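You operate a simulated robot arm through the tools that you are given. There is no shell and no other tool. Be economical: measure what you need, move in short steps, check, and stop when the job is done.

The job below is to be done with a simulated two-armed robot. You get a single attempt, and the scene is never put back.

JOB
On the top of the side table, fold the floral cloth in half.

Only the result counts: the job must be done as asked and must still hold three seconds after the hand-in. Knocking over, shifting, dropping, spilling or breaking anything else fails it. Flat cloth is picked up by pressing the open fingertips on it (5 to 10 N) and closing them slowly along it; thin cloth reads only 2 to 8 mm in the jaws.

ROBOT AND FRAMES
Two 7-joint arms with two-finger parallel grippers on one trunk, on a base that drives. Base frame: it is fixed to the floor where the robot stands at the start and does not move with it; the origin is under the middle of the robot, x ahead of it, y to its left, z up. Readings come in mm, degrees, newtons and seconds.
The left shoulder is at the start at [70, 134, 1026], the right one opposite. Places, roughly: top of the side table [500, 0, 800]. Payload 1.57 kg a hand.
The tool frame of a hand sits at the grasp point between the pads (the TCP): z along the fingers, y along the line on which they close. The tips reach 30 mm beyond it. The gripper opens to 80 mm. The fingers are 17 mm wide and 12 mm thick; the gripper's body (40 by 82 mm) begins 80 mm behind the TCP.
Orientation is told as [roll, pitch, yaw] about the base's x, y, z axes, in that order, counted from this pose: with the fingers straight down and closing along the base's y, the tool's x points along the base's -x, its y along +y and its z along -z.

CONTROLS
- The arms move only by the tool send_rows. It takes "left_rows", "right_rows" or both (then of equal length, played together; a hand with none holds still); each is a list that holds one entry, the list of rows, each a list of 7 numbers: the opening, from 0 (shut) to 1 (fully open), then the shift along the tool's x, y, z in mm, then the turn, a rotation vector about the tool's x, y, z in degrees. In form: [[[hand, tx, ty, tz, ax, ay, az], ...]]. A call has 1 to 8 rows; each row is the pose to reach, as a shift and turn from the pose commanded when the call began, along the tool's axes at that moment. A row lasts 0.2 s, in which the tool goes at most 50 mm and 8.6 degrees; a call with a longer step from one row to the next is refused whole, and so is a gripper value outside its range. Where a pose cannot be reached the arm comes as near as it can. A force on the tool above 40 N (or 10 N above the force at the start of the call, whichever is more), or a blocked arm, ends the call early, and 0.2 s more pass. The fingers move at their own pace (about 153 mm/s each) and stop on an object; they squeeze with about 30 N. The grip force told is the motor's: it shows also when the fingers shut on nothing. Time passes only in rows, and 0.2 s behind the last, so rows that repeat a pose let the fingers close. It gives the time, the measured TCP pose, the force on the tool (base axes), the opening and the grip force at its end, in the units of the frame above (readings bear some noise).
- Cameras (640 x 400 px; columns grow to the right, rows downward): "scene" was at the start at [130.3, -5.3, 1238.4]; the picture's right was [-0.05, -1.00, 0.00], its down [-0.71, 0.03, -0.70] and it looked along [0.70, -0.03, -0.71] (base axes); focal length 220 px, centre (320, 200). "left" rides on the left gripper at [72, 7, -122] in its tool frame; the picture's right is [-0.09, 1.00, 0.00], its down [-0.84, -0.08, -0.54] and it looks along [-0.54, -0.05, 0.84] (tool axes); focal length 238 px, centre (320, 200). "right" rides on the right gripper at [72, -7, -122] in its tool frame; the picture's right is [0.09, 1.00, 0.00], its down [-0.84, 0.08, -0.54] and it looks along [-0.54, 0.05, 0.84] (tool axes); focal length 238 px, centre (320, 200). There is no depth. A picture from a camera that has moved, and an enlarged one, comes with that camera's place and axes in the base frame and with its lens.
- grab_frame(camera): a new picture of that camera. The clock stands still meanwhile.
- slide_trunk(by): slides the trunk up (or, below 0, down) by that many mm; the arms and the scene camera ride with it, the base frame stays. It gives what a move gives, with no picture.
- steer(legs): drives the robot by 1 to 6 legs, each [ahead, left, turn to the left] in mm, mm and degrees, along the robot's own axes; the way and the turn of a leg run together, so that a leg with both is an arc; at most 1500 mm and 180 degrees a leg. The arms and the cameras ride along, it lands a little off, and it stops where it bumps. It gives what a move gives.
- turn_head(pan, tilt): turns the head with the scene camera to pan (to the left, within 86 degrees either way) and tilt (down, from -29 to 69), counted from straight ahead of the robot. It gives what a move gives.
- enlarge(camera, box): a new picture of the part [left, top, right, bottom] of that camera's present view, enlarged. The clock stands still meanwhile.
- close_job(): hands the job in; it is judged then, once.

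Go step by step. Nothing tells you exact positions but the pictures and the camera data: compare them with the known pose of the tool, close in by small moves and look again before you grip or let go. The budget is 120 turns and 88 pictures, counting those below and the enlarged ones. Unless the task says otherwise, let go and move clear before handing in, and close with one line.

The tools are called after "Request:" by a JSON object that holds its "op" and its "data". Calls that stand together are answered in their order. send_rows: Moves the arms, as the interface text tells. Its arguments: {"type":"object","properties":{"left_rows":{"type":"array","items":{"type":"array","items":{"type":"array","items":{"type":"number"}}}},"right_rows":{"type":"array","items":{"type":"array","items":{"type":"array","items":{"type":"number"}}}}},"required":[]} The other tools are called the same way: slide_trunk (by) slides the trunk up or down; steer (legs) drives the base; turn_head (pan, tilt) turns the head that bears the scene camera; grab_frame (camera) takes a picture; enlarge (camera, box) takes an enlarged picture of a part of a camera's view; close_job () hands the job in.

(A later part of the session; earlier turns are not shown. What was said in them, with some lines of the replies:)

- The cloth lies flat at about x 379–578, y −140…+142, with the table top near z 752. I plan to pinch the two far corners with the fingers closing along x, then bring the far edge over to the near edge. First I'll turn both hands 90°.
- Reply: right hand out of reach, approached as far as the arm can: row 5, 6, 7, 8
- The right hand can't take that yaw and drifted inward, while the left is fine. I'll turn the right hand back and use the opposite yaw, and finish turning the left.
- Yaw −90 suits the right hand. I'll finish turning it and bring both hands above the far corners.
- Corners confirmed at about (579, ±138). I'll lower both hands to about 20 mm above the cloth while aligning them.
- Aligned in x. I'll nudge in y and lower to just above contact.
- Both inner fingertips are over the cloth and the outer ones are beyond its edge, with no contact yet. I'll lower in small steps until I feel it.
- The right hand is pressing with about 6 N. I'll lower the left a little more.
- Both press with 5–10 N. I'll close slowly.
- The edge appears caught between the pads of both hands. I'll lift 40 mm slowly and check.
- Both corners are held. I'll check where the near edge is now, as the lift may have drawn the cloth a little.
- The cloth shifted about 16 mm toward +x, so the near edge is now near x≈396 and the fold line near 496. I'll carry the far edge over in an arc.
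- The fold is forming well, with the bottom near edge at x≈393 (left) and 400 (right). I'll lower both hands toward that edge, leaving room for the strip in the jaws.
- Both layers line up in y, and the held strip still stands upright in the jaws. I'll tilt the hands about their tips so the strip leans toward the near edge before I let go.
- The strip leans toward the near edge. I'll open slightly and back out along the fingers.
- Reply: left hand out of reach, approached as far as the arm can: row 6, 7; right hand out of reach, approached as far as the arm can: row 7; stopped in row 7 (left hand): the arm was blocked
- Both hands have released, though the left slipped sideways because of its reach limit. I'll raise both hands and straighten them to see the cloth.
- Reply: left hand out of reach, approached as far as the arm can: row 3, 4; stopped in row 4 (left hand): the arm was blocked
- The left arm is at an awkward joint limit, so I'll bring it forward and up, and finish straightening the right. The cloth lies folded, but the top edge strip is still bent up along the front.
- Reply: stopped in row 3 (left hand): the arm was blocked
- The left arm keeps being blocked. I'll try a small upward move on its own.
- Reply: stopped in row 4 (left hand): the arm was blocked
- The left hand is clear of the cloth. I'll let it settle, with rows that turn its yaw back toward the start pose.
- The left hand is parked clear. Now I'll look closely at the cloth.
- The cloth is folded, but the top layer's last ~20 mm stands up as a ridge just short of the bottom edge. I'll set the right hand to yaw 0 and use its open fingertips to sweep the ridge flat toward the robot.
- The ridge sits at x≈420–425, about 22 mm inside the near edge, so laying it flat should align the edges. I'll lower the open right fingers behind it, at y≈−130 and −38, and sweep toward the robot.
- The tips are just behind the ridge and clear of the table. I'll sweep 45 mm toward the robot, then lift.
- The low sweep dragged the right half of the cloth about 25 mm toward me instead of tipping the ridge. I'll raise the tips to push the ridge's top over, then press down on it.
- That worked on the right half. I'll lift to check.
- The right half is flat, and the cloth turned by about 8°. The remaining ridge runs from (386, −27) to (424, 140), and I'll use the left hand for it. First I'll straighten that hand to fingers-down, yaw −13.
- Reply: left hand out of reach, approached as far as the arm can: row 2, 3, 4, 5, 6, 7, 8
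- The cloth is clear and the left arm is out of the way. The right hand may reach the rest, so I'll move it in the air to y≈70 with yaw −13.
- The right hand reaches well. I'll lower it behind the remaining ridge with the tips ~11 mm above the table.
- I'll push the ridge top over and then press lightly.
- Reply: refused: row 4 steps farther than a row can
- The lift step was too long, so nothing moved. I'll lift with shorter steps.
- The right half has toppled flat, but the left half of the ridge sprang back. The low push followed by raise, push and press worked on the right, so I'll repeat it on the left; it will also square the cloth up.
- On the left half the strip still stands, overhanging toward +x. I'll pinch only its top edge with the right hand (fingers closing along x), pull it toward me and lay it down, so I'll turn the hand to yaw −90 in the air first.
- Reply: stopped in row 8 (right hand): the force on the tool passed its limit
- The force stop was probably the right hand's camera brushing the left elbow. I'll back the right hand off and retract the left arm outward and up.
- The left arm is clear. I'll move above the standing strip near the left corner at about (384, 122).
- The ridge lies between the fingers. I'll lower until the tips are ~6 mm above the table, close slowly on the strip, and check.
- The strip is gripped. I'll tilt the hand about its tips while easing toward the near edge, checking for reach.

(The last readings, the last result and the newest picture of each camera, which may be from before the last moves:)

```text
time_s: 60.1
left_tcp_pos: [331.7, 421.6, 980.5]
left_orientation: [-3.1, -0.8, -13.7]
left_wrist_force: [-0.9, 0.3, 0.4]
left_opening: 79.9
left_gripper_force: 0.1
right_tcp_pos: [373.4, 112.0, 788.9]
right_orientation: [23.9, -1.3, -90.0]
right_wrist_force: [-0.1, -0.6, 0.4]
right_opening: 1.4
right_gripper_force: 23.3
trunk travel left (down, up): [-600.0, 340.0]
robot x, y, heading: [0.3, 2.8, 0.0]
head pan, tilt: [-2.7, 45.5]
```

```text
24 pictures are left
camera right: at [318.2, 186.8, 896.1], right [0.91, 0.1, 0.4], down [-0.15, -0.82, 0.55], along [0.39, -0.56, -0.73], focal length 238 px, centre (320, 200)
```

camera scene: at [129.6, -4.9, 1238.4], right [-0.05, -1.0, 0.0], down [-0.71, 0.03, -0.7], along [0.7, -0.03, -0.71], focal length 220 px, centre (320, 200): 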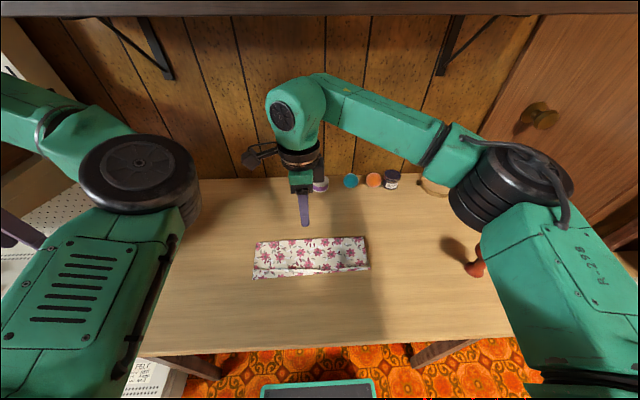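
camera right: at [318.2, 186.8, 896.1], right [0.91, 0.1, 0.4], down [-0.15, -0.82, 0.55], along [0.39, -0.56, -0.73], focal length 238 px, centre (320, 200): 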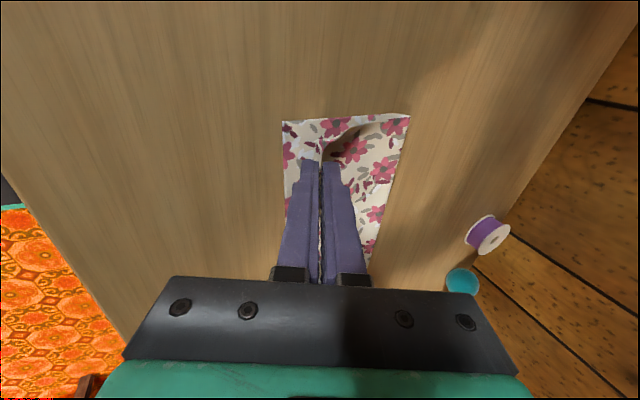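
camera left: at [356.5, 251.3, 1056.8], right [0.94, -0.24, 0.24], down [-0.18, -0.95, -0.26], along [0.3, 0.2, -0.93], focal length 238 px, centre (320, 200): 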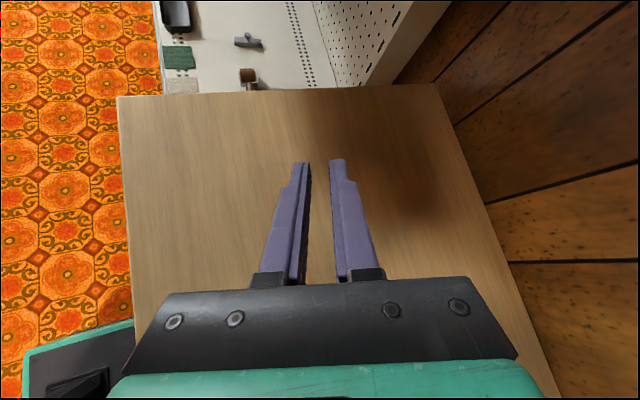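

The right arm is at its near reach limit. I'll let go, lift clear, and drive the base back about 150 mm so there's room to work with tilted hands.

Request:
{"op": "send_rows", "data": {"right_rows": [[[0.1, 0, 0, 0, 0, 0, 0], [0.2, 0, 0, 0, 0, 0, 0], [0.3, 0, 0, -4, 0, 0, 0], [0.3, 0, 6, -15, 0, 0, 0], [0.3, 0, 15, -35, 6, 0, 0], [0.3, 0, 25, -60, 12, 0, 0], [0.3, 0, 40, -90, 18, 0, 0], [0.3, 0, 50, -110, 24, 0, 0]]]}}

Request:
{"op": "steer", "data": {"legs": [[-150, 0, 0]]}}

Request:
{"op": "grab_frame", "data": {"camera": "scene"}}

Request:
{"op": "grab_frame", "data": {"camera": "right"}}

```text
time_s: 61.5
left_tcp_pos: [330.0, 422.3, 983.0]
left_orientation: [-3.0, -1.1, -13.1]
left_wrist_force: [0.2, -0.9, -0.4]
left_opening: 79.9
left_gripper_force: 0.0
right_tcp_pos: [304.0, 81.5, 796.2]
right_orientation: [10.0, -11.7, -76.0]
right_wrist_force: [-0.7, 1.1, 0.2]
right_opening: 24.1
right_gripper_force: 0.2
trunk travel left (down, up): [-600.0, 340.0]
robot x, y, heading: [2.4, 2.1, 0.1]
head pan, tilt: [-2.7, 45.5]
stopped in row 7 (right hand): the arm was blocked; the commanded pose is now the measured one
```

```text
time_s: 62.9
left_tcp_pos: [180.4, 423.7, 981.4]
left_orientation: [-3.2, -1.0, -13.3]
left_wrist_force: [-0.8, -0.3, 0.2]
left_opening: 80.1
left_gripper_force: 0.0
right_tcp_pos: [154.4, 80.7, 794.6]
right_orientation: [9.9, -12.0, -76.4]
right_wrist_force: [1.0, -0.1, -0.5]
right_opening: 24.1
right_gripper_force: 0.0
trunk travel left (down, up): [-600.0, 340.0]
robot x, y, heading: [-150.3, 3.5, -0.3]
head pan, tilt: [-2.7, 45.5]
```

```text
23 pictures are left
camera scene: at [-19.7, -5.4, 1238.3], right [-0.05, -1.0, 0.0], down [-0.71, 0.04, -0.7], along [0.7, -0.04, -0.71], focal length 220 px, centre (320, 200)
```

scene: 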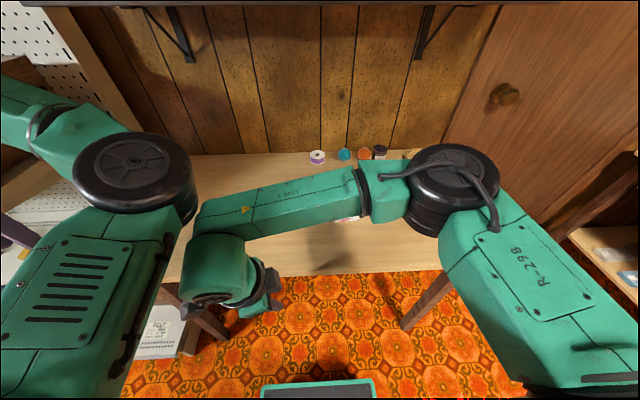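

```text
22 pictures are left
camera right: at [105.7, 165.4, 896.4], right [0.92, 0.35, 0.15], down [0.15, -0.69, 0.71], along [0.35, -0.63, -0.69], focal length 238 px, centre (320, 200)
```

right: 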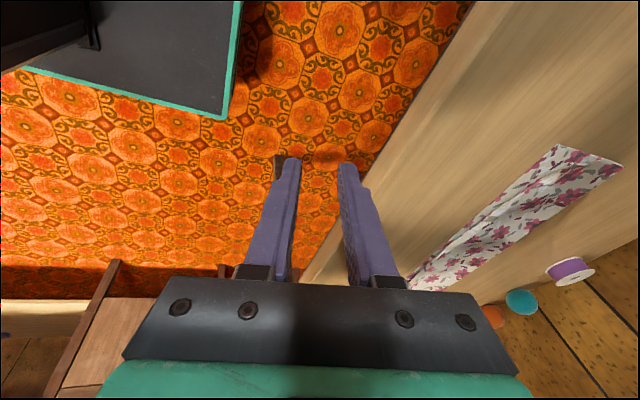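

The base moved back 150 mm with nothing touched. I'll raise the right hand well above the table and bring it to its own side.

Request:
{"op": "send_rows", "data": {"right_rows": [[[0.3, 0, 0, -20, 0, 0, 0], [0.3, 0, 0, -40, 0, 0, 0], [0.3, -15, 0, -65, 0, 0, 0], [0.3, -35, 0, -90, 0, 0, 0], [0.3, -60, 10, -115, 0, 0, 0], [0.3, -85, 25, -130, 0, 0, 0], [0.3, -110, 45, -140, 0, 0, 0], [0.3, -135, 65, -150, 0, 0, 0]]]}}

Request:
{"op": "enlarge", "data": {"camera": "scene", "box": [230, 160, 410, 260]}}

```text
time_s: 64.1
left_tcp_pos: [181.4, 421.0, 980.3]
left_orientation: [-3.2, -1.1, -13.6]
left_wrist_force: [-0.2, -0.1, 0.7]
left_opening: 80.1
left_gripper_force: 0.1
right_tcp_pos: [152.6, 37.6, 917.2]
right_orientation: [10.0, -13.0, -76.2]
right_wrist_force: [2.3, -24.3, -6.1]
right_opening: 24.3
right_gripper_force: 0.1
trunk travel left (down, up): [-600.0, 340.0]
robot x, y, heading: [-150.5, 3.2, -0.3]
head pan, tilt: [-2.7, 45.5]
stopped in row 6 (right hand): the force on the tool passed its limit (the readings are from after the stop); the commanded pose is now the measured one
```

```text
3.56 times, centred on (320, 210) of scene
camera zoom: at [-20.4, -6.3, 1238.4], right [-0.05, -1.0, 0.0], down [-0.71, 0.04, -0.7], along [0.7, -0.04, -0.71], focal length 781 px, centre (320, 164)
```

zoom: 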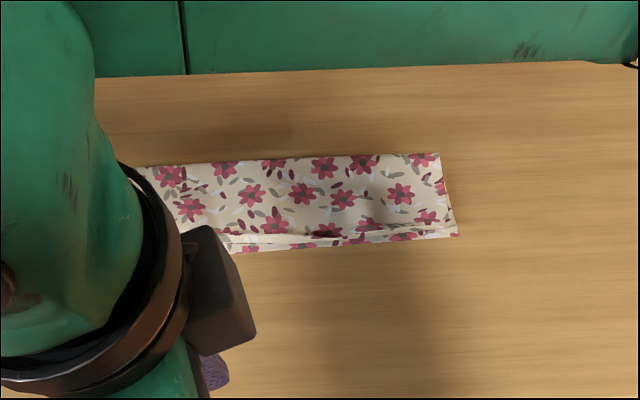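

A contact stopped that move, most likely the hand against the robot's own arm. I'll move the hand forward, away from the body.

Request:
{"op": "send_rows", "data": {"right_rows": [[[0.3, 0, 15, -5, 0, 0, 0], [0.3, 0, 40, -10, 0, 0, 0], [0.3, 0, 70, -15, 0, 0, 0], [0.3, 0, 100, -20, 0, 0, 0], [0.3, 0, 130, -20, 0, 0, 0], [0.3, 0, 160, -20, 0, 0, 0], [0.3, 0, 190, -20, 0, 0, 0], [0.3, 0, 190, -20, 0, 0, 0]]]}}

Request:
{"op": "grab_frame", "data": {"camera": "scene"}}

```text
time_s: 64.4
left_tcp_pos: [182.0, 423.2, 980.8]
left_orientation: [-3.2, -1.0, -13.5]
left_wrist_force: [0.4, 0.2, -1.1]
left_opening: 80.0
left_gripper_force: 0.0
right_tcp_pos: [155.0, 38.2, 917.4]
right_orientation: [9.4, -13.5, -75.5]
right_wrist_force: [1.4, -4.2, -3.5]
right_opening: 23.8
right_gripper_force: 0.0
trunk travel left (down, up): [-600.0, 340.0]
robot x, y, heading: [-149.9, 1.6, -0.1]
head pan, tilt: [-2.7, 45.5]
stopped in row 1 (right hand): the force on the tool passed its limit (the readings are from after the stop); the commanded pose is now the measured one
```

```text
20 pictures are left
camera scene: at [-19.6, -5.2, 1238.3], right [-0.05, -1.0, 0.0], down [-0.71, 0.04, -0.7], along [0.7, -0.04, -0.71], focal length 220 px, centre (320, 200)
```

scene: 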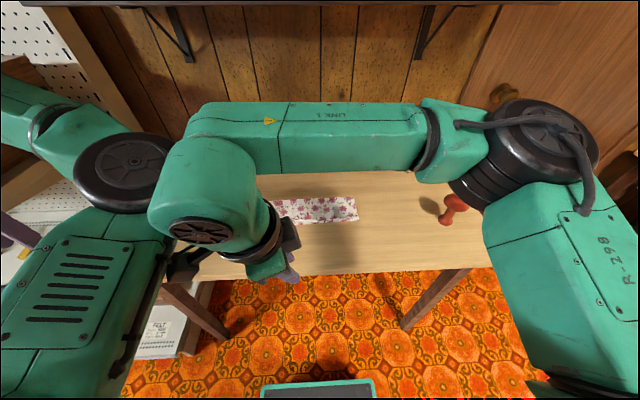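

The right wrist is touching the left elbow. I'll swing the left arm outward, then move the right hand down and to its own side.

Request:
{"op": "send_rows", "data": {"left_rows": [[[1, 0, 12, 0, 0, 0, 0], [1, 0, 25, 0, 0, 0, 0], [1, 0, 40, 0, 0, 0, 0], [1, 0, 55, 0, 0, 0, 0], [1, 0, 70, 0, 0, 0, 0], [1, 0, 70, 0, 0, 0, 0]]], "right_rows": [[[0.3, 0, 0, 5, 0, 0, 0], [0.3, -10, 0, 10, 0, 0, 0], [0.3, -25, 0, 12, 0, 0, 0], [0.3, -45, 0, 12, 0, 0, 0], [0.3, -65, 0, 12, 0, 0, 0], [0.3, -90, 0, 12, 0, 0, 0]]]}}

Request:
{"op": "grab_frame", "data": {"camera": "scene"}}

```text
time_s: 65.8
left_tcp_pos: [198.1, 488.5, 978.7]
left_orientation: [-3.1, -1.0, -13.4]
left_wrist_force: [0.1, 0.8, -0.1]
left_opening: 80.3
left_gripper_force: 0.1
right_tcp_pos: [179.0, -50.8, 923.4]
right_orientation: [9.5, -13.3, -75.6]
right_wrist_force: [-0.2, -0.2, 0.6]
right_opening: 24.0
right_gripper_force: 0.0
trunk travel left (down, up): [-600.0, 340.0]
robot x, y, heading: [-152.9, -3.8, 0.0]
head pan, tilt: [-2.7, 45.5]
```

```text
19 pictures are left
camera scene: at [-19.8, -7.3, 1238.4], right [-0.05, -1.0, 0.0], down [-0.71, 0.04, -0.7], along [0.7, -0.03, -0.71], focal length 220 px, centre (320, 200)
```

scene: 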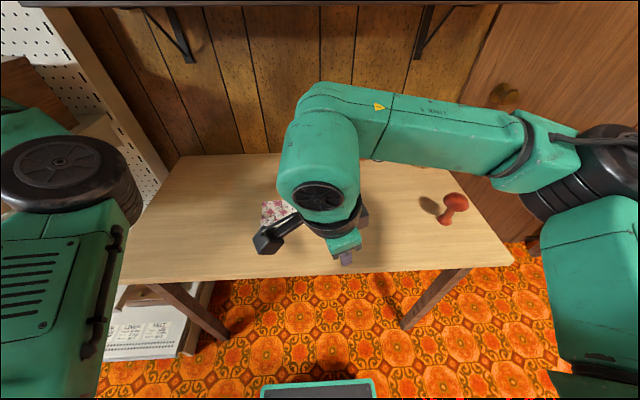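

The arms are free. I'll move the right hand forward and straighten it to get a clear look at the cloth.

Request:
{"op": "send_rows", "data": {"right_rows": [[[0.3, -6, 24, 5, 0, 0, 0], [0.3, -12, 47, 11, 2.4, 3.3, 3.6], [0.3, -18, 71, 16, 4.8, 6.6, 7.2], [0.3, -24, 95, 22, 7.1, 10, 10.8], [0.3, -30, 118, 27, 9.5, 13.3, 14.4], [0.3, -36, 142, 33, 9.5, 13.3, 14.4], [0.3, -36, 142, 33, 9.5, 13.3, 14.4]]]}}

Request:
{"op": "enlarge", "data": {"camera": "right", "box": [200, 0, 440, 200]}}

Request:
{"op": "enlarge", "data": {"camera": "scene", "box": [230, 160, 410, 260]}}

```text
time_s: 67.4
left_tcp_pos: [197.6, 489.3, 978.0]
left_orientation: [-3.2, -0.9, -13.5]
left_wrist_force: [-0.7, 0.7, -0.2]
left_opening: 79.7
left_gripper_force: 0.0
right_tcp_pos: [329.3, -48.6, 924.6]
right_orientation: [1.4, 1.3, -88.7]
right_wrist_force: [0.3, -0.1, -0.7]
right_opening: 23.9
right_gripper_force: 0.0
trunk travel left (down, up): [-600.0, 340.0]
robot x, y, heading: [-148.0, -2.3, -0.3]
head pan, tilt: [-2.7, 45.5]
```

```text
2.00 times, centred on (320, 100) of right
camera zoom: at [319.8, 20.2, 1048.8], right [0.99, 0.11, 0.03], down [0.08, -0.85, 0.52], along [0.08, -0.52, -0.85], focal length 477 px, centre (320, 400)
```

zoom: 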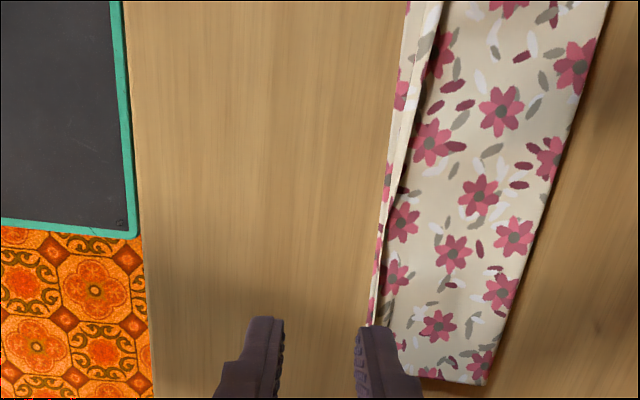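

```text
3.56 times, centred on (320, 210) of scene
camera zoom: at [-20.1, -5.8, 1238.4], right [-0.05, -1.0, 0.0], down [-0.71, 0.04, -0.7], along [0.7, -0.04, -0.71], focal length 781 px, centre (320, 164)
```

zoom: 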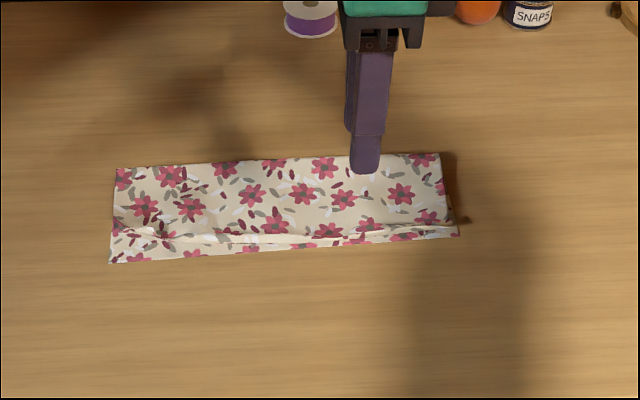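

There's room to work now. I'll re-approach the strip near the left corner, at about (383, 115).

Request:
{"op": "send_rows", "data": {"right_rows": [[[0.35, 27, 10, 15, 0, 0, 0], [0.35, 54, 20, 30, 0, 0, 0], [0.35, 82, 29, 45, 0, 0, 0], [0.35, 109, 39, 60, 0, 0, 0], [0.35, 137, 48, 80, 0, 0, 0], [0.35, 164, 58, 100, 0, 0, 0], [0.35, 164, 58, 105, 0, 0, 0]]]}}

Request:
{"op": "grab_frame", "data": {"camera": "right"}}

```text
time_s: 69.0
left_tcp_pos: [198.7, 491.6, 978.2]
left_orientation: [-3.1, -1.0, -13.5]
left_wrist_force: [-0.4, 0.4, 0.1]
left_opening: 80.1
left_gripper_force: 0.1
right_tcp_pos: [388.2, 81.4, 824.4]
right_orientation: [1.3, 1.3, -88.6]
right_wrist_force: [-0.1, 0.6, -0.5]
right_opening: 28.1
right_gripper_force: 0.0
right hand out of reach, approached as far as the arm can: row 6, 7
trunk travel left (down, up): [-600.0, 340.0]
robot x, y, heading: [-151.0, 0.5, -0.2]
head pan, tilt: [-2.7, 45.5]
```

```text
16 pictures are left
camera right: at [376.8, 150.0, 947.7], right [0.99, 0.11, 0.02], down [0.09, -0.85, 0.52], along [0.08, -0.52, -0.85], focal length 238 px, centre (320, 200)
```

right: 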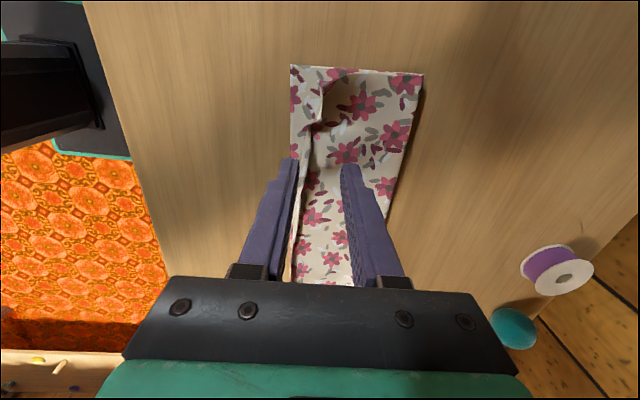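

The reach ends at y≈81, so I'll turn the base 3° left to bring the hand to y≈109 without moving anything else.

Request:
{"op": "steer", "data": {"legs": [[0, 0, 3]]}}

Request:
{"op": "grab_frame", "data": {"camera": "right"}}

```text
time_s: 69.8
left_tcp_pos: [171.9, 506.5, 978.3]
left_orientation: [-3.0, -1.0, -10.4]
left_wrist_force: [0.8, 0.1, -0.3]
left_opening: 80.1
left_gripper_force: 0.1
right_tcp_pos: [382.0, 109.4, 825.6]
right_orientation: [1.3, 1.4, -85.6]
right_wrist_force: [0.0, 0.0, -0.1]
right_opening: 28.0
right_gripper_force: 0.0
trunk travel left (down, up): [-600.0, 340.0]
robot x, y, heading: [-151.5, -0.9, 3.0]
head pan, tilt: [-2.7, 45.5]
```

```text
15 pictures are left
camera right: at [367.8, 176.5, 948.1], right [0.99, 0.17, 0.03], down [0.13, -0.84, 0.52], along [0.11, -0.51, -0.85], focal length 238 px, centre (320, 200)
```

right: 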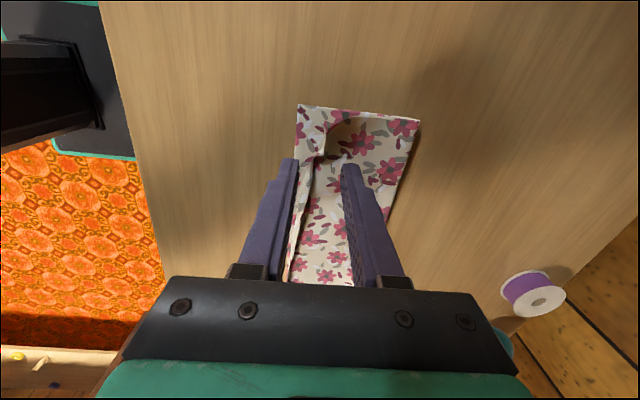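

The strip is between the fingers. I'll lower and pinch its upper part.

Request:
{"op": "send_rows", "data": {"right_rows": [[[0.35, 0, 0, 15, 0, 0, 0], [0.35, 0, 0, 30, 0, 0, 0], [0.35, 0, 0, 37, 0, 0, 0], [0.3, 0, 0, 37, 0, 0, 0], [0.22, 0, 0, 37, 0, 0, 0], [0.14, 0, 0, 37, 0, 0, 0], [0.07, 0, 0, 37, 0, 0, 0], [0, 0, 0, 37, 0, 0, 0]]]}}

Request:
{"op": "send_rows", "data": {"right_rows": [[[0, 0, -6, -6, -8, 0, 0], [0, 0, -12, -9, -16, 0, 0], [0, 0, -18, -10, -24, 0, 0], [0, 0, -24, -9, -32, 0, 0], [0, 0, -29, -8, -40, 0, 0], [0, 0, -34, -5, -48, 0, 0], [0, 0, -39, -2, -55, 0, 0], [0, 0, -39, -2, -55, 0, 0]]]}}

Request:
{"op": "grab_frame", "data": {"camera": "right"}}

```text
time_s: 71.6
left_tcp_pos: [170.8, 508.0, 978.3]
left_orientation: [-3.2, -1.1, -10.5]
left_wrist_force: [-0.4, -0.2, 0.3]
left_opening: 80.0
left_gripper_force: 0.1
right_tcp_pos: [381.6, 109.7, 786.9]
right_orientation: [1.4, 1.6, -85.5]
right_wrist_force: [0.4, -0.3, 0.2]
right_opening: 1.8
right_gripper_force: 23.9
trunk travel left (down, up): [-600.0, 340.0]
robot x, y, heading: [-149.6, -1.2, 2.9]
head pan, tilt: [-2.7, 45.5]
```

```text
time_s: 73.4
left_tcp_pos: [171.3, 507.9, 976.9]
left_orientation: [-3.2, -1.0, -10.5]
left_wrist_force: [0.1, 0.4, -0.2]
left_opening: 79.9
left_gripper_force: 0.1
right_tcp_pos: [343.6, 107.6, 787.2]
right_orientation: [56.3, 1.4, -85.6]
right_wrist_force: [-0.5, -0.6, -0.3]
right_opening: 1.6
right_gripper_force: 23.2
trunk travel left (down, up): [-600.0, 340.0]
robot x, y, heading: [-150.8, 4.8, 2.8]
head pan, tilt: [-2.7, 45.5]
```

```text
14 pictures are left
camera right: at [234.2, 170.0, 851.8], right [0.54, 0.11, 0.83], down [-0.34, -0.87, 0.34], along [0.77, -0.47, -0.44], focal length 238 px, centre (320, 200)
```

right: 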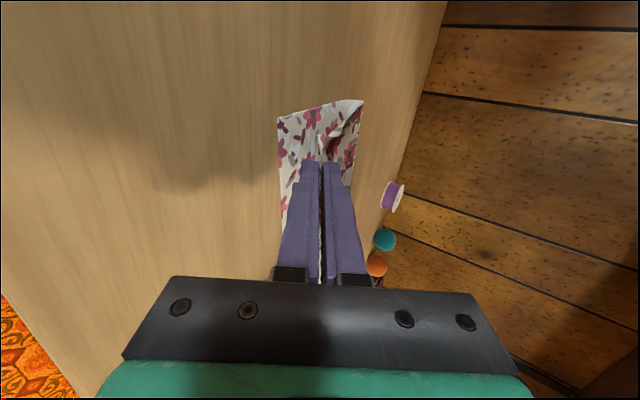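

The reach is good at a 56° tilt, and the strip now leans toward me over the near edge. I'll lower a little, open slightly, and slide straight back out along the fingers.

Request:
{"op": "send_rows", "data": {"right_rows": [[[0, 0, -5, 3.4, 0, 0, 0], [0, 0, -5, 3.4, 0, 0, 0], [0.06, 0, -5, 3.4, 0, 0, 0], [0.1, 0, -5, 3.4, 0, 0, 0], [0.1, 0, -5, -4, 0, 0, 0], [0.1, 0, -5, -14, 0, 0, 0], [0.1, 0, -5, -26, 0, 0, 0], [0.1, 0, -5, -45, 0, 0, 0]]]}}

Request:
{"op": "send_rows", "data": {"right_rows": [[[0.1, 0, 10, -20, 0, 0, 0], [0.1, 0, 30, -30, 0, 0, 0], [0.1, 0, 55, -40, 8, 0, 0], [0.1, 0, 80, -50, 16, 0, 0], [0.1, 0, 105, -55, 24, 0, 0], [0.1, 0, 105, -55, 24, 0, 0]]]}}

Request:
{"op": "enlarge", "data": {"camera": "right", "box": [220, 20, 440, 180]}}

Request:
{"op": "enlarge", "data": {"camera": "scene", "box": [230, 160, 410, 260]}}

```text
time_s: 75.2
left_tcp_pos: [171.8, 508.2, 977.4]
left_orientation: [-3.2, -1.0, -10.4]
left_wrist_force: [-0.3, -0.1, 0.9]
left_opening: 80.3
left_gripper_force: 0.0
right_tcp_pos: [303.2, 103.7, 809.9]
right_orientation: [56.3, 1.4, -85.6]
right_wrist_force: [-1.1, 0.5, -1.2]
right_opening: 8.1
right_gripper_force: 0.0
trunk travel left (down, up): [-600.0, 340.0]
robot x, y, heading: [-146.5, -2.0, 3.0]
head pan, tilt: [-2.7, 45.5]
```

```text
time_s: 76.6
left_tcp_pos: [171.0, 507.9, 978.1]
left_orientation: [-3.2, -1.0, -10.5]
left_wrist_force: [-0.1, 1.0, -0.1]
left_opening: 80.1
left_gripper_force: 0.0
right_tcp_pos: [314.9, 100.4, 926.3]
right_orientation: [32.3, 1.4, -85.6]
right_wrist_force: [-0.2, -0.6, -0.3]
right_opening: 8.1
right_gripper_force: 0.0
trunk travel left (down, up): [-600.0, 340.0]
robot x, y, heading: [-147.7, -0.3, 2.7]
head pan, tilt: [-2.7, 45.5]
```

```text
2.50 times, centred on (330, 100) of right
camera zoom: at [238.8, 163.7, 1028.4], right [0.83, 0.14, 0.53], down [-0.16, -0.86, 0.48], along [0.53, -0.48, -0.7], focal length 596 px, centre (295, 450)
```

zoom: 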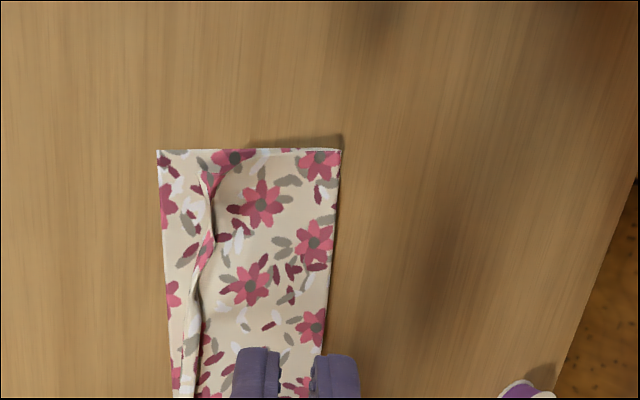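

```text
3.56 times, centred on (320, 210) of scene
camera zoom: at [-20.0, 1.5, 1238.4], right [0.0, -1.0, 0.0], down [-0.71, 0.0, -0.7], along [0.7, 0.0, -0.71], focal length 781 px, centre (320, 164)
```

zoom: 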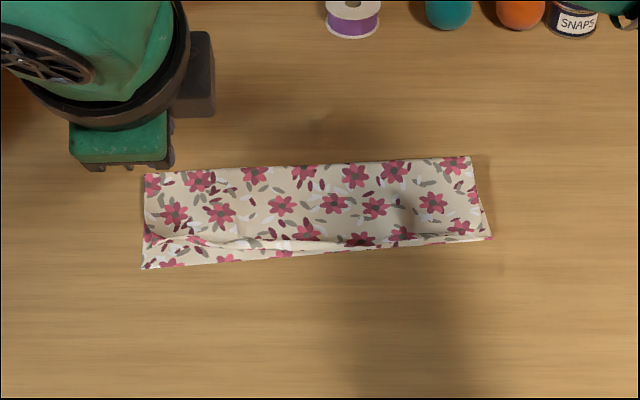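

Request:
{"op": "enlarge", "data": {"camera": "right", "box": [275, 70, 355, 120]}}

```text
8.00 times, centred on (315, 95) of right
camera zoom: at [238.8, 163.7, 1028.4], right [0.83, 0.14, 0.53], down [-0.16, -0.86, 0.48], along [0.53, -0.48, -0.7], focal length 1907 px, centre (360, 1040)
```

zoom: 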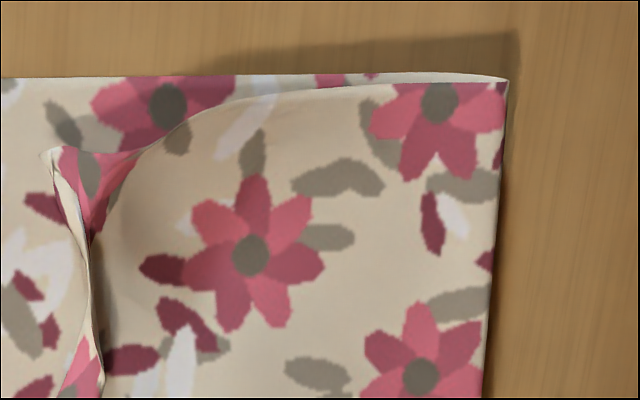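

At the left corner the strip now leans toward me. I'll iron it flat with the closed fingers tilted back: set the tips down behind the strip and draw them toward me over it.

Request:
{"op": "send_rows", "data": {"right_rows": [[[0, 1, 1, 22, -6, 0, 0], [0, 2, 2, 45, -12, 0, 0], [0, 3, 3, 68, -18, 0, 0], [0, 4, 4, 92, -24, 0, 0], [0, 5, 4, 116, -24, 0, 0], [0, 5, 4, 116, -24, 0, 0]]]}}

Request:
{"op": "grab_frame", "data": {"camera": "right"}}

```text
time_s: 78.0
left_tcp_pos: [171.1, 507.9, 977.6]
left_orientation: [-3.2, -0.9, -10.5]
left_wrist_force: [0.2, -0.1, 0.8]
left_opening: 79.8
left_gripper_force: 0.1
right_tcp_pos: [381.1, 113.1, 830.4]
right_orientation: [56.4, 1.4, -85.6]
right_wrist_force: [0.3, -0.1, 0.0]
right_opening: 0.0
right_gripper_force: 21.5
trunk travel left (down, up): [-600.0, 340.0]
robot x, y, heading: [-150.2, 3.5, 3.0]
head pan, tilt: [-2.7, 45.5]
```

```text
10 pictures are left
camera right: at [271.1, 174.9, 894.4], right [0.54, 0.11, 0.83], down [-0.34, -0.87, 0.34], along [0.77, -0.47, -0.44], focal length 238 px, centre (320, 200)
```

right: 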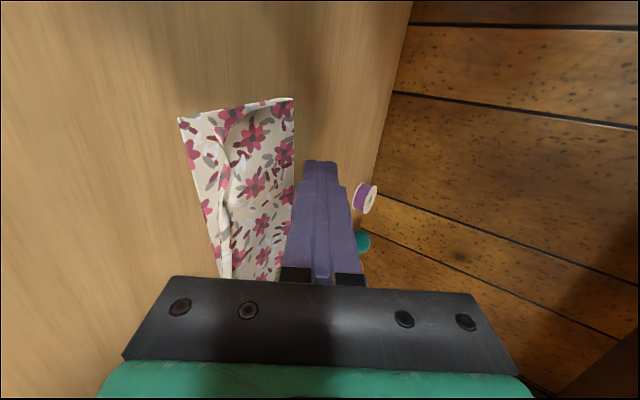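

Request:
{"op": "send_rows", "data": {"right_rows": [[[0, 0, -19, 13, 0, 0, 0], [0, 0, -37, 25, 0, 0, 0], [0, 0, -45, 19.5, 0, 0, 0], [0, 0, -50, 12, 0, 0, 0], [0, 0, -55, 4.5, 0, 0, 0], [0, 0, -60, -3, 0, 0, 0], [0, 0, -66, -12, 0, 0, 0], [0, 0, -50, -23, 0, 0, 0]]]}}

Request:
{"op": "grab_frame", "data": {"camera": "right"}}

```text
time_s: 79.8
left_tcp_pos: [171.7, 508.9, 977.5]
left_orientation: [-3.3, -1.0, -10.5]
left_wrist_force: [0.2, 0.0, 0.4]
left_opening: 79.8
left_gripper_force: 0.0
right_tcp_pos: [334.2, 111.2, 805.3]
right_orientation: [56.4, 1.3, -85.6]
right_wrist_force: [-0.2, 0.4, -0.1]
right_opening: 0.0
right_gripper_force: 20.9
trunk travel left (down, up): [-600.0, 340.0]
robot x, y, heading: [-152.1, 3.6, 2.9]
head pan, tilt: [-2.7, 45.5]
```

```text
9 pictures are left
camera right: at [224.6, 172.7, 868.4], right [0.54, 0.11, 0.83], down [-0.34, -0.87, 0.34], along [0.77, -0.47, -0.44], focal length 238 px, centre (320, 200)
```

right: 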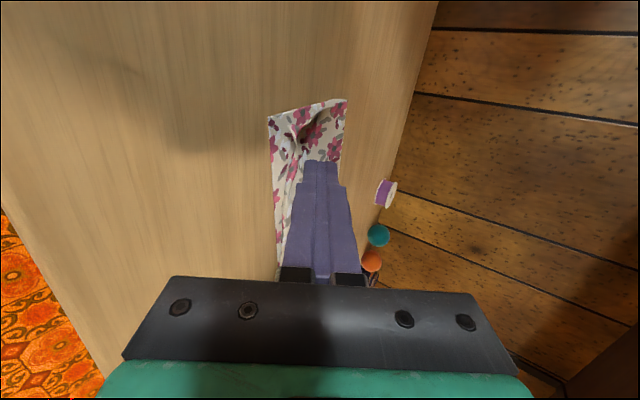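

I'll repeat the ironing stroke at y≈85, 57 and 30.

Request:
{"op": "send_rows", "data": {"right_rows": [[[0, -14, 20.7, -14, 0, 0, 0], [0, -27, 47, 25, 0, 0, 0], [0, -27, 10, 50, 0, 0, 0], [0, -27, 2, 44.5, 0, 0, 0], [0, -27, -3, 37, 0, 0, 0], [0, -27, -8, 29.5, 0, 0, 0], [0, -27, -13, 22, 0, 0, 0], [0, -27, -19, 13, 0, 0, 0]]]}}

Request:
{"op": "send_rows", "data": {"right_rows": [[[0, -14, 37, -25, 0, 0, 0], [0, -27, 63, 14, 0, 0, 0], [0, -27, 28.5, 37.5, 0, 0, 0], [0, -27, 20.5, 32, 0, 0, 0], [0, -27, 15.5, 24.5, 0, 0, 0], [0, -27, 10.5, 17, 0, 0, 0], [0, -27, 5.5, 9.5, 0, 0, 0], [0, -27, -0.5, 0.5, 0, 0, 0]]]}}

Request:
{"op": "send_rows", "data": {"right_rows": [[[0, -14, 37, -25, 0, 0, 0], [0, -27, 63, 14, 0, 0, 0], [0, -27, 28.5, 37.5, 0, 0, 0], [0, -27, 20.5, 32, 0, 0, 0], [0, -27, 15.5, 24.5, 0, 0, 0], [0, -27, 10.5, 17, 0, 0, 0], [0, -27, 5.5, 9.5, 0, 0, 0], [0, -27, -0.5, 0.5, 0, 0, 0]]]}}

Request:
{"op": "send_rows", "data": {"right_rows": [[[0, 0, 16, -11, 0, 0, 0], [0, 0, 41, -28, 0, 0, 0], [0, -30, 60, -45, 0, 0, 0], [0, -60, 80, -60, 8, 0, 0], [0, -90, 100, -70, 16, 0, 0], [0, -110, 120, -75, 24, 0, 0]]]}}

Request:
{"op": "enlarge", "data": {"camera": "scene", "box": [250, 185, 390, 250]}}

```text
time_s: 81.6
left_tcp_pos: [170.0, 507.7, 978.7]
left_orientation: [-3.2, -1.0, -10.4]
left_wrist_force: [-0.3, 0.0, -0.3]
left_opening: 79.9
left_gripper_force: 0.0
right_tcp_pos: [335.1, 84.7, 780.3]
right_orientation: [56.4, 1.4, -85.6]
right_wrist_force: [-0.3, -0.8, -0.8]
right_opening: 0.1
right_gripper_force: 21.3
trunk travel left (down, up): [-600.0, 340.0]
robot x, y, heading: [-149.9, -6.0, 3.2]
head pan, tilt: [-2.7, 45.5]
```

```text
time_s: 83.4
left_tcp_pos: [171.2, 507.7, 977.5]
left_orientation: [-3.2, -1.1, -10.6]
left_wrist_force: [0.4, -0.5, 1.0]
left_opening: 80.1
left_gripper_force: 0.0
right_tcp_pos: [339.4, 58.7, 778.7]
right_orientation: [56.4, 1.4, -85.6]
right_wrist_force: [0.2, -0.1, 0.6]
right_opening: 0.3
right_gripper_force: 21.5
trunk travel left (down, up): [-600.0, 340.0]
robot x, y, heading: [-150.5, -1.0, 2.8]
head pan, tilt: [-2.7, 45.5]
```

```text
time_s: 85.2
left_tcp_pos: [171.5, 508.0, 978.5]
left_orientation: [-3.1, -0.9, -10.5]
left_wrist_force: [-0.6, 0.6, 0.0]
left_opening: 80.0
left_gripper_force: 0.1
right_tcp_pos: [341.9, 29.3, 777.2]
right_orientation: [56.3, 1.5, -85.7]
right_wrist_force: [0.5, 0.5, 0.1]
right_opening: 0.0
right_gripper_force: 21.0
trunk travel left (down, up): [-600.0, 340.0]
robot x, y, heading: [-150.4, 2.5, 2.8]
head pan, tilt: [-2.7, 45.5]
```

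```text
time_s: 86.6
left_tcp_pos: [172.1, 507.2, 977.1]
left_orientation: [-3.3, -0.9, -10.6]
left_wrist_force: [0.0, 0.1, 1.0]
left_opening: 79.5
left_gripper_force: 0.1
right_tcp_pos: [353.5, -82.3, 916.0]
right_orientation: [32.2, 1.3, -85.6]
right_wrist_force: [1.2, 0.0, 0.6]
right_opening: 0.2
right_gripper_force: 21.1
trunk travel left (down, up): [-600.0, 340.0]
robot x, y, heading: [-149.0, -0.3, 2.9]
head pan, tilt: [-2.7, 45.5]
```

```text
4.57 times, centred on (320, 218) of scene
camera zoom: at [-19.4, 1.2, 1238.3], right [0.0, -1.0, 0.0], down [-0.71, 0.0, -0.7], along [0.7, 0.0, -0.71], focal length 1004 px, centre (320, 120)
```

zoom: 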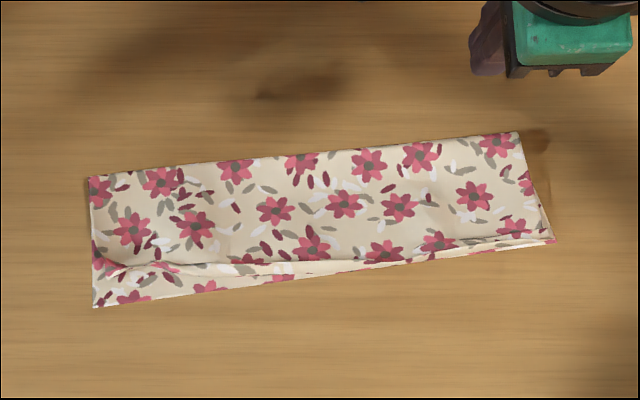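

The ironing dragged the cloth's left side about 50 mm toward me; it's still well on the table, but the left gap of ~19 mm remains. I'll instead pinch only the upper few mm of the strip near the left corner and lay the hem directly at the near edge.

Request:
{"op": "send_rows", "data": {"right_rows": [[[0.3, 24, -4, 2, 4, 0, 0], [0.35, 48, -10, 10, 8, 0, 0], [0.35, 72, -18, 20, 12, 0, 0], [0.35, 96, -25, 32, 16, 0, 0], [0.35, 120, -32, 43, 20, 0, 0], [0.35, 144, -39, 53, 24, 0, 0], [0.35, 168, -46, 64, 28, 0, 0], [0.35, 191, -53, 74, 32, 0, 0]]]}}

Request:
{"op": "grab_frame", "data": {"camera": "right"}}

```text
time_s: 88.4
left_tcp_pos: [171.8, 509.1, 977.1]
left_orientation: [-3.3, -1.0, -10.4]
left_wrist_force: [-0.5, -0.4, -0.1]
left_opening: 80.0
left_gripper_force: 0.1
right_tcp_pos: [334.4, 112.2, 827.8]
right_orientation: [0.3, 1.4, -85.6]
right_wrist_force: [1.0, -0.4, 0.1]
right_opening: 28.0
right_gripper_force: 0.0
trunk travel left (down, up): [-600.0, 340.0]
robot x, y, heading: [-149.8, -0.2, 2.7]
head pan, tilt: [-2.7, 45.5]
```

```text
7 pictures are left
camera right: at [322.2, 180.1, 951.5], right [0.99, 0.17, 0.01], down [0.14, -0.84, 0.52], along [0.09, -0.51, -0.85], focal length 238 px, centre (320, 200)
```

right: 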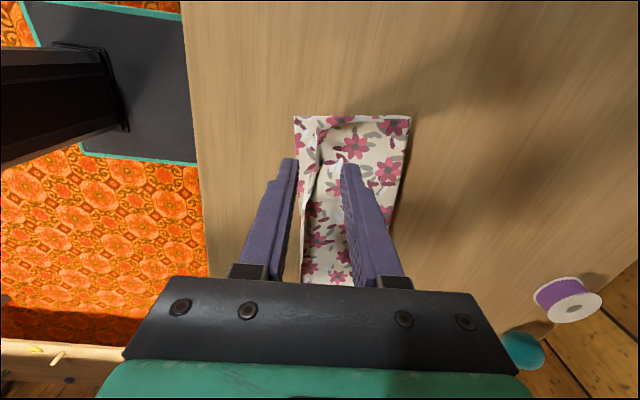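

Request:
{"op": "send_rows", "data": {"right_rows": [[[0.35, 0, 0, 15, 0, 0, 0], [0.35, 0, 0, 30, 0, 0, 0], [0.35, 0, 0, 35, 0, 0, 0], [0.3, 0, 0, 35, 0, 0, 0], [0.22, 0, 0, 35, 0, 0, 0], [0.14, 0, 0, 35, 0, 0, 0], [0.07, 0, 0, 35, 0, 0, 0], [0, 0, 0, 35, 0, 0, 0]]]}}

```text
time_s: 90.2
left_tcp_pos: [171.3, 506.3, 977.4]
left_orientation: [-3.2, -1.0, -10.4]
left_wrist_force: [0.1, -0.5, 0.4]
left_opening: 79.9
left_gripper_force: 0.1
right_tcp_pos: [334.7, 110.6, 793.4]
right_orientation: [0.4, 1.4, -85.7]
right_wrist_force: [1.5, -0.4, 0.3]
right_opening: 0.2
right_gripper_force: 21.0
trunk travel left (down, up): [-600.0, 340.0]
robot x, y, heading: [-153.8, 1.2, 2.9]
head pan, tilt: [-2.7, 45.5]
```

It closed on nothing, so I'll reopen, lower 4 mm and try again.

Request:
{"op": "send_rows", "data": {"right_rows": [[[0.2, 0, 0, -3, 0, 0, 0], [0.35, 0, 0, -3, 0, 0, 0], [0.35, 0, 0, 4, 0, 0, 0], [0.3, 0, 0, 4, 0, 0, 0], [0.2, 0, 0, 4, 0, 0, 0], [0.1, 0, 0, 4, 0, 0, 0], [0, 0, 0, 4, 0, 0, 0], [0, 0, 0, 4, 0, 0, 0]]]}}

```text
time_s: 92.0
left_tcp_pos: [171.8, 508.4, 977.3]
left_orientation: [-3.2, -1.1, -10.5]
left_wrist_force: [-0.1, 0.0, 0.1]
left_opening: 80.2
left_gripper_force: 0.0
right_tcp_pos: [334.4, 112.2, 790.7]
right_orientation: [0.3, 1.4, -85.5]
right_wrist_force: [-0.2, 0.6, 0.4]
right_opening: 1.7
right_gripper_force: 23.5
trunk travel left (down, up): [-600.0, 340.0]
robot x, y, heading: [-152.4, 3.1, 2.9]
head pan, tilt: [-2.7, 45.5]
```

Now it holds just the hem. I'll lift it slightly, carry it ~20 mm toward me to the near edge, and lower it with a little tilt.

Request:
{"op": "send_rows", "data": {"right_rows": [[[0, 0, -2, -5, 0, 0, 0], [0, 0, -6, -10, 0, 0, 0], [0, 0, -13, -12, -6, 0, 0], [0, 0, -20, -11, -12, 0, 0], [0, 0, -27, -9, -18, 0, 0], [0, 0, -32, -5, -24, 0, 0], [0, 0, -36, 1, -30, 0, 0], [0, 0, -36, 1, -30, 0, 0]]]}}

Request:
{"op": "grab_frame", "data": {"camera": "right"}}

```text
time_s: 93.8
left_tcp_pos: [171.4, 508.0, 977.9]
left_orientation: [-3.3, -1.0, -10.5]
left_wrist_force: [-0.8, 0.7, 0.0]
left_opening: 79.9
left_gripper_force: 0.0
right_tcp_pos: [300.1, 110.2, 787.9]
right_orientation: [30.4, 1.4, -85.6]
right_wrist_force: [-0.3, 0.4, -0.2]
right_opening: 1.5
right_gripper_force: 23.4
trunk travel left (down, up): [-600.0, 340.0]
robot x, y, heading: [-151.7, 2.7, 2.9]
head pan, tilt: [-2.7, 45.5]
```

```text
6 pictures are left
camera right: at [226.6, 173.3, 891.7], right [0.85, 0.15, 0.51], down [-0.14, -0.86, 0.49], along [0.51, -0.49, -0.71], focal length 238 px, centre (320, 200)
```

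right: 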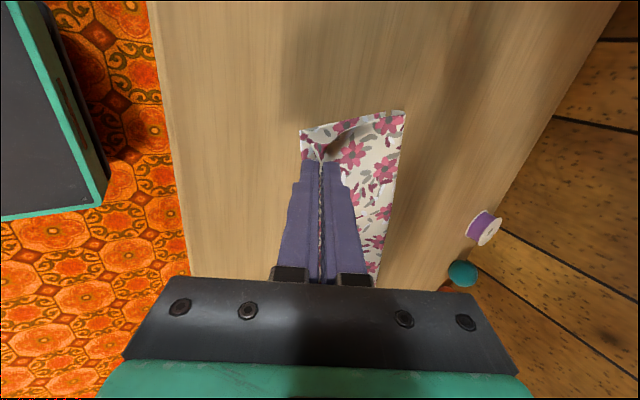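

The hem is now right over the near edge. I'll lower 3 mm, release, and back out.

Request:
{"op": "send_rows", "data": {"right_rows": [[[0, 0, -1.5, 2.6, 0, 0, 0], [0, 0, -1.5, 2.6, 0, 0, 0], [0.06, 0, -1.5, 2.6, 0, 0, 0], [0.12, 0, -1.5, 2.6, 0, 0, 0], [0.12, 0, -1.5, -5, 0, 0, 0], [0.12, 0, -1.5, -17, 0, 0, 0], [0.12, 0, 5, -40, 0, 0, 0], [0.12, 0, 15, -75, 0, 0, 0]]]}}

Request:
{"op": "send_rows", "data": {"right_rows": [[[0.12, -20, 15, -20, 0, 0, 0], [0.12, -50, 30, -40, 0, 0, 0], [0.12, -85, 45, -45, 0, 0, 0], [0.12, -120, 60, -50, 0, 0, 0], [0.12, -155, 70, -50, 0, 0, 0], [0.12, -190, 80, -50, 0, 0, 0]]]}}

Request:
{"op": "enlarge", "data": {"camera": "scene", "box": [250, 185, 390, 260]}}

```text
time_s: 95.6
left_tcp_pos: [170.9, 507.1, 978.2]
left_orientation: [-3.1, -1.1, -10.5]
left_wrist_force: [-0.2, -0.6, 0.1]
left_opening: 80.0
left_gripper_force: 0.1
right_tcp_pos: [271.3, 104.9, 861.7]
right_orientation: [30.5, 1.3, -85.6]
right_wrist_force: [-0.5, -0.5, -0.7]
right_opening: 9.5
right_gripper_force: 0.1
trunk travel left (down, up): [-600.0, 340.0]
robot x, y, heading: [-149.0, -0.9, 3.0]
head pan, tilt: [-2.7, 45.5]
```

```text
time_s: 97.0
left_tcp_pos: [170.8, 505.8, 978.1]
left_orientation: [-3.1, -1.0, -10.5]
left_wrist_force: [0.6, 0.9, -0.7]
left_opening: 79.8
left_gripper_force: 0.2
right_tcp_pos: [329.2, -86.6, 938.5]
right_orientation: [30.5, 1.5, -85.6]
right_wrist_force: [-0.2, 0.2, 0.9]
right_opening: 9.5
right_gripper_force: 0.1
trunk travel left (down, up): [-600.0, 340.0]
robot x, y, heading: [-150.6, 1.3, 2.8]
head pan, tilt: [-2.7, 45.5]
```

```text
4.57 times, centred on (320, 222) of scene
camera zoom: at [-19.9, -0.1, 1238.4], right [0.0, -1.0, 0.0], down [-0.71, 0.0, -0.7], along [0.7, 0.0, -0.71], focal length 1004 px, centre (320, 97)
```

zoom: 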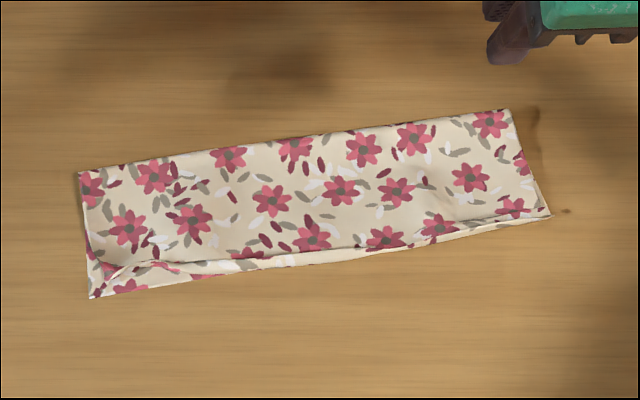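

Much better: the hem lies at the near edge over most of the length, and only the left corner is still curled, around (316, 118). I'll do one more hem pinch there.

Request:
{"op": "send_rows", "data": {"right_rows": [[[0.3, 26, -4, 6, 4, 0, 0], [0.35, 52, -10, 16, 8, 0, 0], [0.35, 78, -17, 28, 12, 0, 0], [0.35, 104, -24, 42, 16, 0, 0], [0.35, 130, -31, 56, 20, 0, 0], [0.35, 156, -38, 70, 24, 0, 0], [0.35, 182, -45, 84, 28, 0, 0], [0.35, 208, -51, 97, 30.3, 0, 0]]]}}

Request:
{"op": "grab_frame", "data": {"camera": "right"}}

```text
time_s: 98.8
left_tcp_pos: [172.5, 508.9, 976.2]
left_orientation: [-3.2, -1.0, -10.5]
left_wrist_force: [-0.1, 0.1, -0.7]
left_opening: 80.2
left_gripper_force: 0.0
right_tcp_pos: [323.9, 130.2, 834.6]
right_orientation: [0.0, 1.3, -85.5]
right_wrist_force: [-0.2, 0.8, 0.0]
right_opening: 28.2
right_gripper_force: 0.1
trunk travel left (down, up): [-600.0, 340.0]
robot x, y, heading: [-150.1, -0.9, 2.9]
head pan, tilt: [-2.7, 45.5]
```

```text
4 pictures are left
camera right: at [311.7, 198.0, 958.2], right [0.99, 0.17, 0.0], down [0.14, -0.84, 0.52], along [0.09, -0.52, -0.85], focal length 238 px, centre (320, 200)
```

right: 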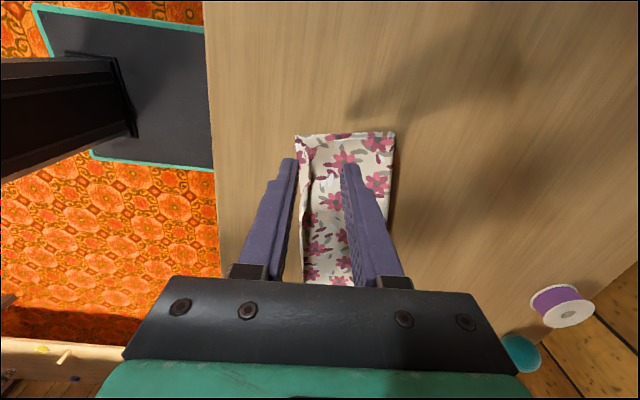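

Request:
{"op": "send_rows", "data": {"right_rows": [[[0.35, -10, -5, 15, 0, 0, 0], [0.35, -10, -5, 30, 0, 0, 0], [0.35, -10, -5, 45.5, 0, 0, 0], [0.3, -10, -5, 45.5, 0, 0, 0], [0.22, -10, -5, 45.5, 0, 0, 0], [0.14, -10, -5, 45.5, 0, 0, 0], [0.06, -10, -5, 45.5, 0, 0, 0], [0, -10, -5, 45.5, 0, 0, 0]]]}}

```text
time_s: 100.6
left_tcp_pos: [172.3, 508.0, 977.1]
left_orientation: [-3.3, -1.0, -10.5]
left_wrist_force: [-0.4, 0.1, 0.0]
left_opening: 79.9
left_gripper_force: 0.1
right_tcp_pos: [317.0, 119.2, 788.8]
right_orientation: [0.0, 1.3, -85.6]
right_wrist_force: [-0.6, 0.7, -0.5]
right_opening: 1.6
right_gripper_force: 23.3
trunk travel left (down, up): [-600.0, 340.0]
robot x, y, heading: [-150.6, 2.2, 2.7]
head pan, tilt: [-2.7, 45.5]
```

The hem is held. I'll lay it at the corner the same way and back out.

Request:
{"op": "send_rows", "data": {"right_rows": [[[0, 0, -2, -5, 0, 0, 0], [0, 1, -6, -9, 0, 0, 0], [0, 2, -11, -10, -6, 0, 0], [0, 3, -16, -9, -12, 0, 0], [0, 4, -21, -7, -18, 0, 0], [0, 5, -26, -3, -24, 0, 0], [0, 5, -29, 3, -30, 0, 0], [0, 5, -29, 3, -30, 0, 0]]]}}

Request:
{"op": "send_rows", "data": {"right_rows": [[[0.06, 0, 0, 0, 0, 0, 0], [0.12, 0, 0, 0, 0, 0, 0], [0.12, 0, 0, -6, 0, 0, 0], [0.12, 0, 0, -18, 0, 0, 0], [0.12, 0, 6, -42, 0, 0, 0], [0.12, 0, 16, -77, 0, 0, 0], [0.12, -25, 25, -100, 0, 0, 0], [0.12, -60, 40, -115, 0, 0, 0]]]}}

Request:
{"op": "send_rows", "data": {"right_rows": [[[0.12, -40, 10, 0, 0, 0, 0], [0.12, -80, 20, 0, 0, 0, 0], [0.12, -120, 30, 0, 0, 0, 0], [0.12, -160, 40, 0, 0, 0, 0]]]}}

Request:
{"op": "enlarge", "data": {"camera": "scene", "box": [250, 185, 390, 260]}}

```text
time_s: 102.4
left_tcp_pos: [171.7, 507.2, 978.3]
left_orientation: [-3.2, -1.0, -10.5]
left_wrist_force: [0.2, 0.1, 0.3]
left_opening: 79.9
left_gripper_force: 0.1
right_tcp_pos: [286.1, 121.2, 785.4]
right_orientation: [30.1, 1.4, -85.6]
right_wrist_force: [0.2, 0.4, 0.3]
right_opening: 1.5
right_gripper_force: 22.9
trunk travel left (down, up): [-600.0, 340.0]
robot x, y, heading: [-150.7, -0.0, 2.9]
head pan, tilt: [-2.7, 45.5]
```

```text
time_s: 104.2
left_tcp_pos: [170.6, 507.1, 978.0]
left_orientation: [-3.1, -1.0, -10.5]
left_wrist_force: [0.0, -0.3, -0.4]
left_opening: 80.3
left_gripper_force: 0.1
right_tcp_pos: [270.1, 55.0, 905.6]
right_orientation: [30.1, 1.4, -85.6]
right_wrist_force: [-1.2, -0.9, 0.7]
right_opening: 9.6
right_gripper_force: 0.1
trunk travel left (down, up): [-600.0, 340.0]
robot x, y, heading: [-151.7, -1.3, 2.8]
head pan, tilt: [-2.7, 45.5]
```

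```text
time_s: 105.2
left_tcp_pos: [171.5, 505.5, 979.3]
left_orientation: [-3.1, -1.0, -10.5]
left_wrist_force: [-0.1, 0.1, 0.8]
left_opening: 80.1
left_gripper_force: 0.0
right_tcp_pos: [316.2, -105.0, 920.0]
right_orientation: [30.2, 1.4, -85.4]
right_wrist_force: [1.0, 0.1, -0.2]
right_opening: 9.7
right_gripper_force: 0.0
trunk travel left (down, up): [-600.0, 340.0]
robot x, y, heading: [-146.9, 1.5, 2.8]
head pan, tilt: [-2.7, 45.5]
```

```text
4.57 times, centred on (320, 222) of scene
camera zoom: at [-19.9, -0.7, 1238.4], right [0.0, -1.0, 0.0], down [-0.71, 0.0, -0.7], along [0.7, 0.0, -0.71], focal length 1004 px, centre (320, 97)
```

zoom: 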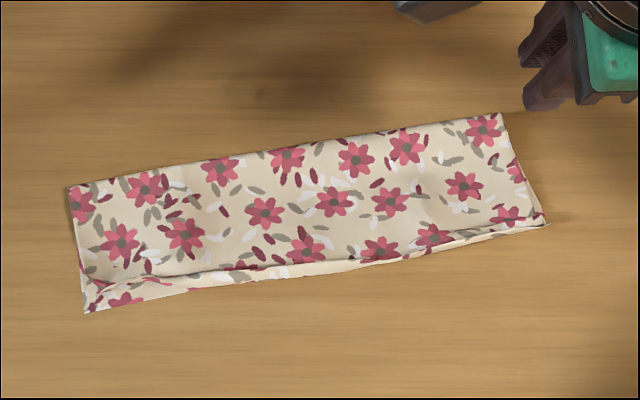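

The fold is near square, with a small leftover curl (~12 mm) at the left corner. I'll take one final look at the whole scene before handing in.

Request:
{"op": "grab_frame", "data": {"camera": "scene"}}

```text
2 pictures are left
camera scene: at [-19.9, -0.7, 1238.4], right [0.0, -1.0, 0.0], down [-0.71, 0.0, -0.7], along [0.7, 0.0, -0.71], focal length 220 px, centre (320, 200)
```

scene: 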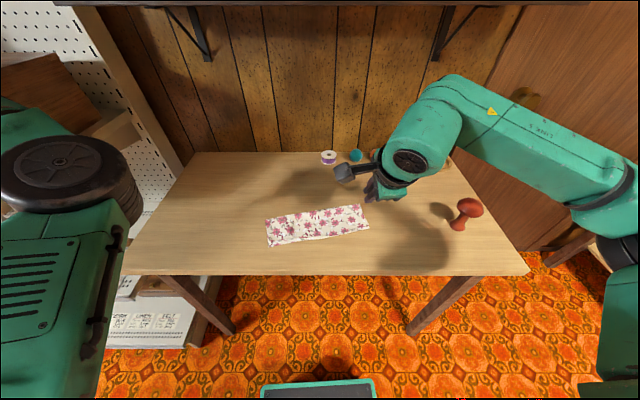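

The cloth lies folded on the table top, the objects in view look undisturbed, and both hands are clear, so I'm handing in.

Request:
{"op": "close_job", "data": {}}

```text
The job is handed in.
```

I folded the floral cloth in half on the side table and handed the job in, but the fold isn't perfectly neat: about 12 mm of the left corner is still curled, and the cloth ended up turned roughly 10° and closer to the front of the table.
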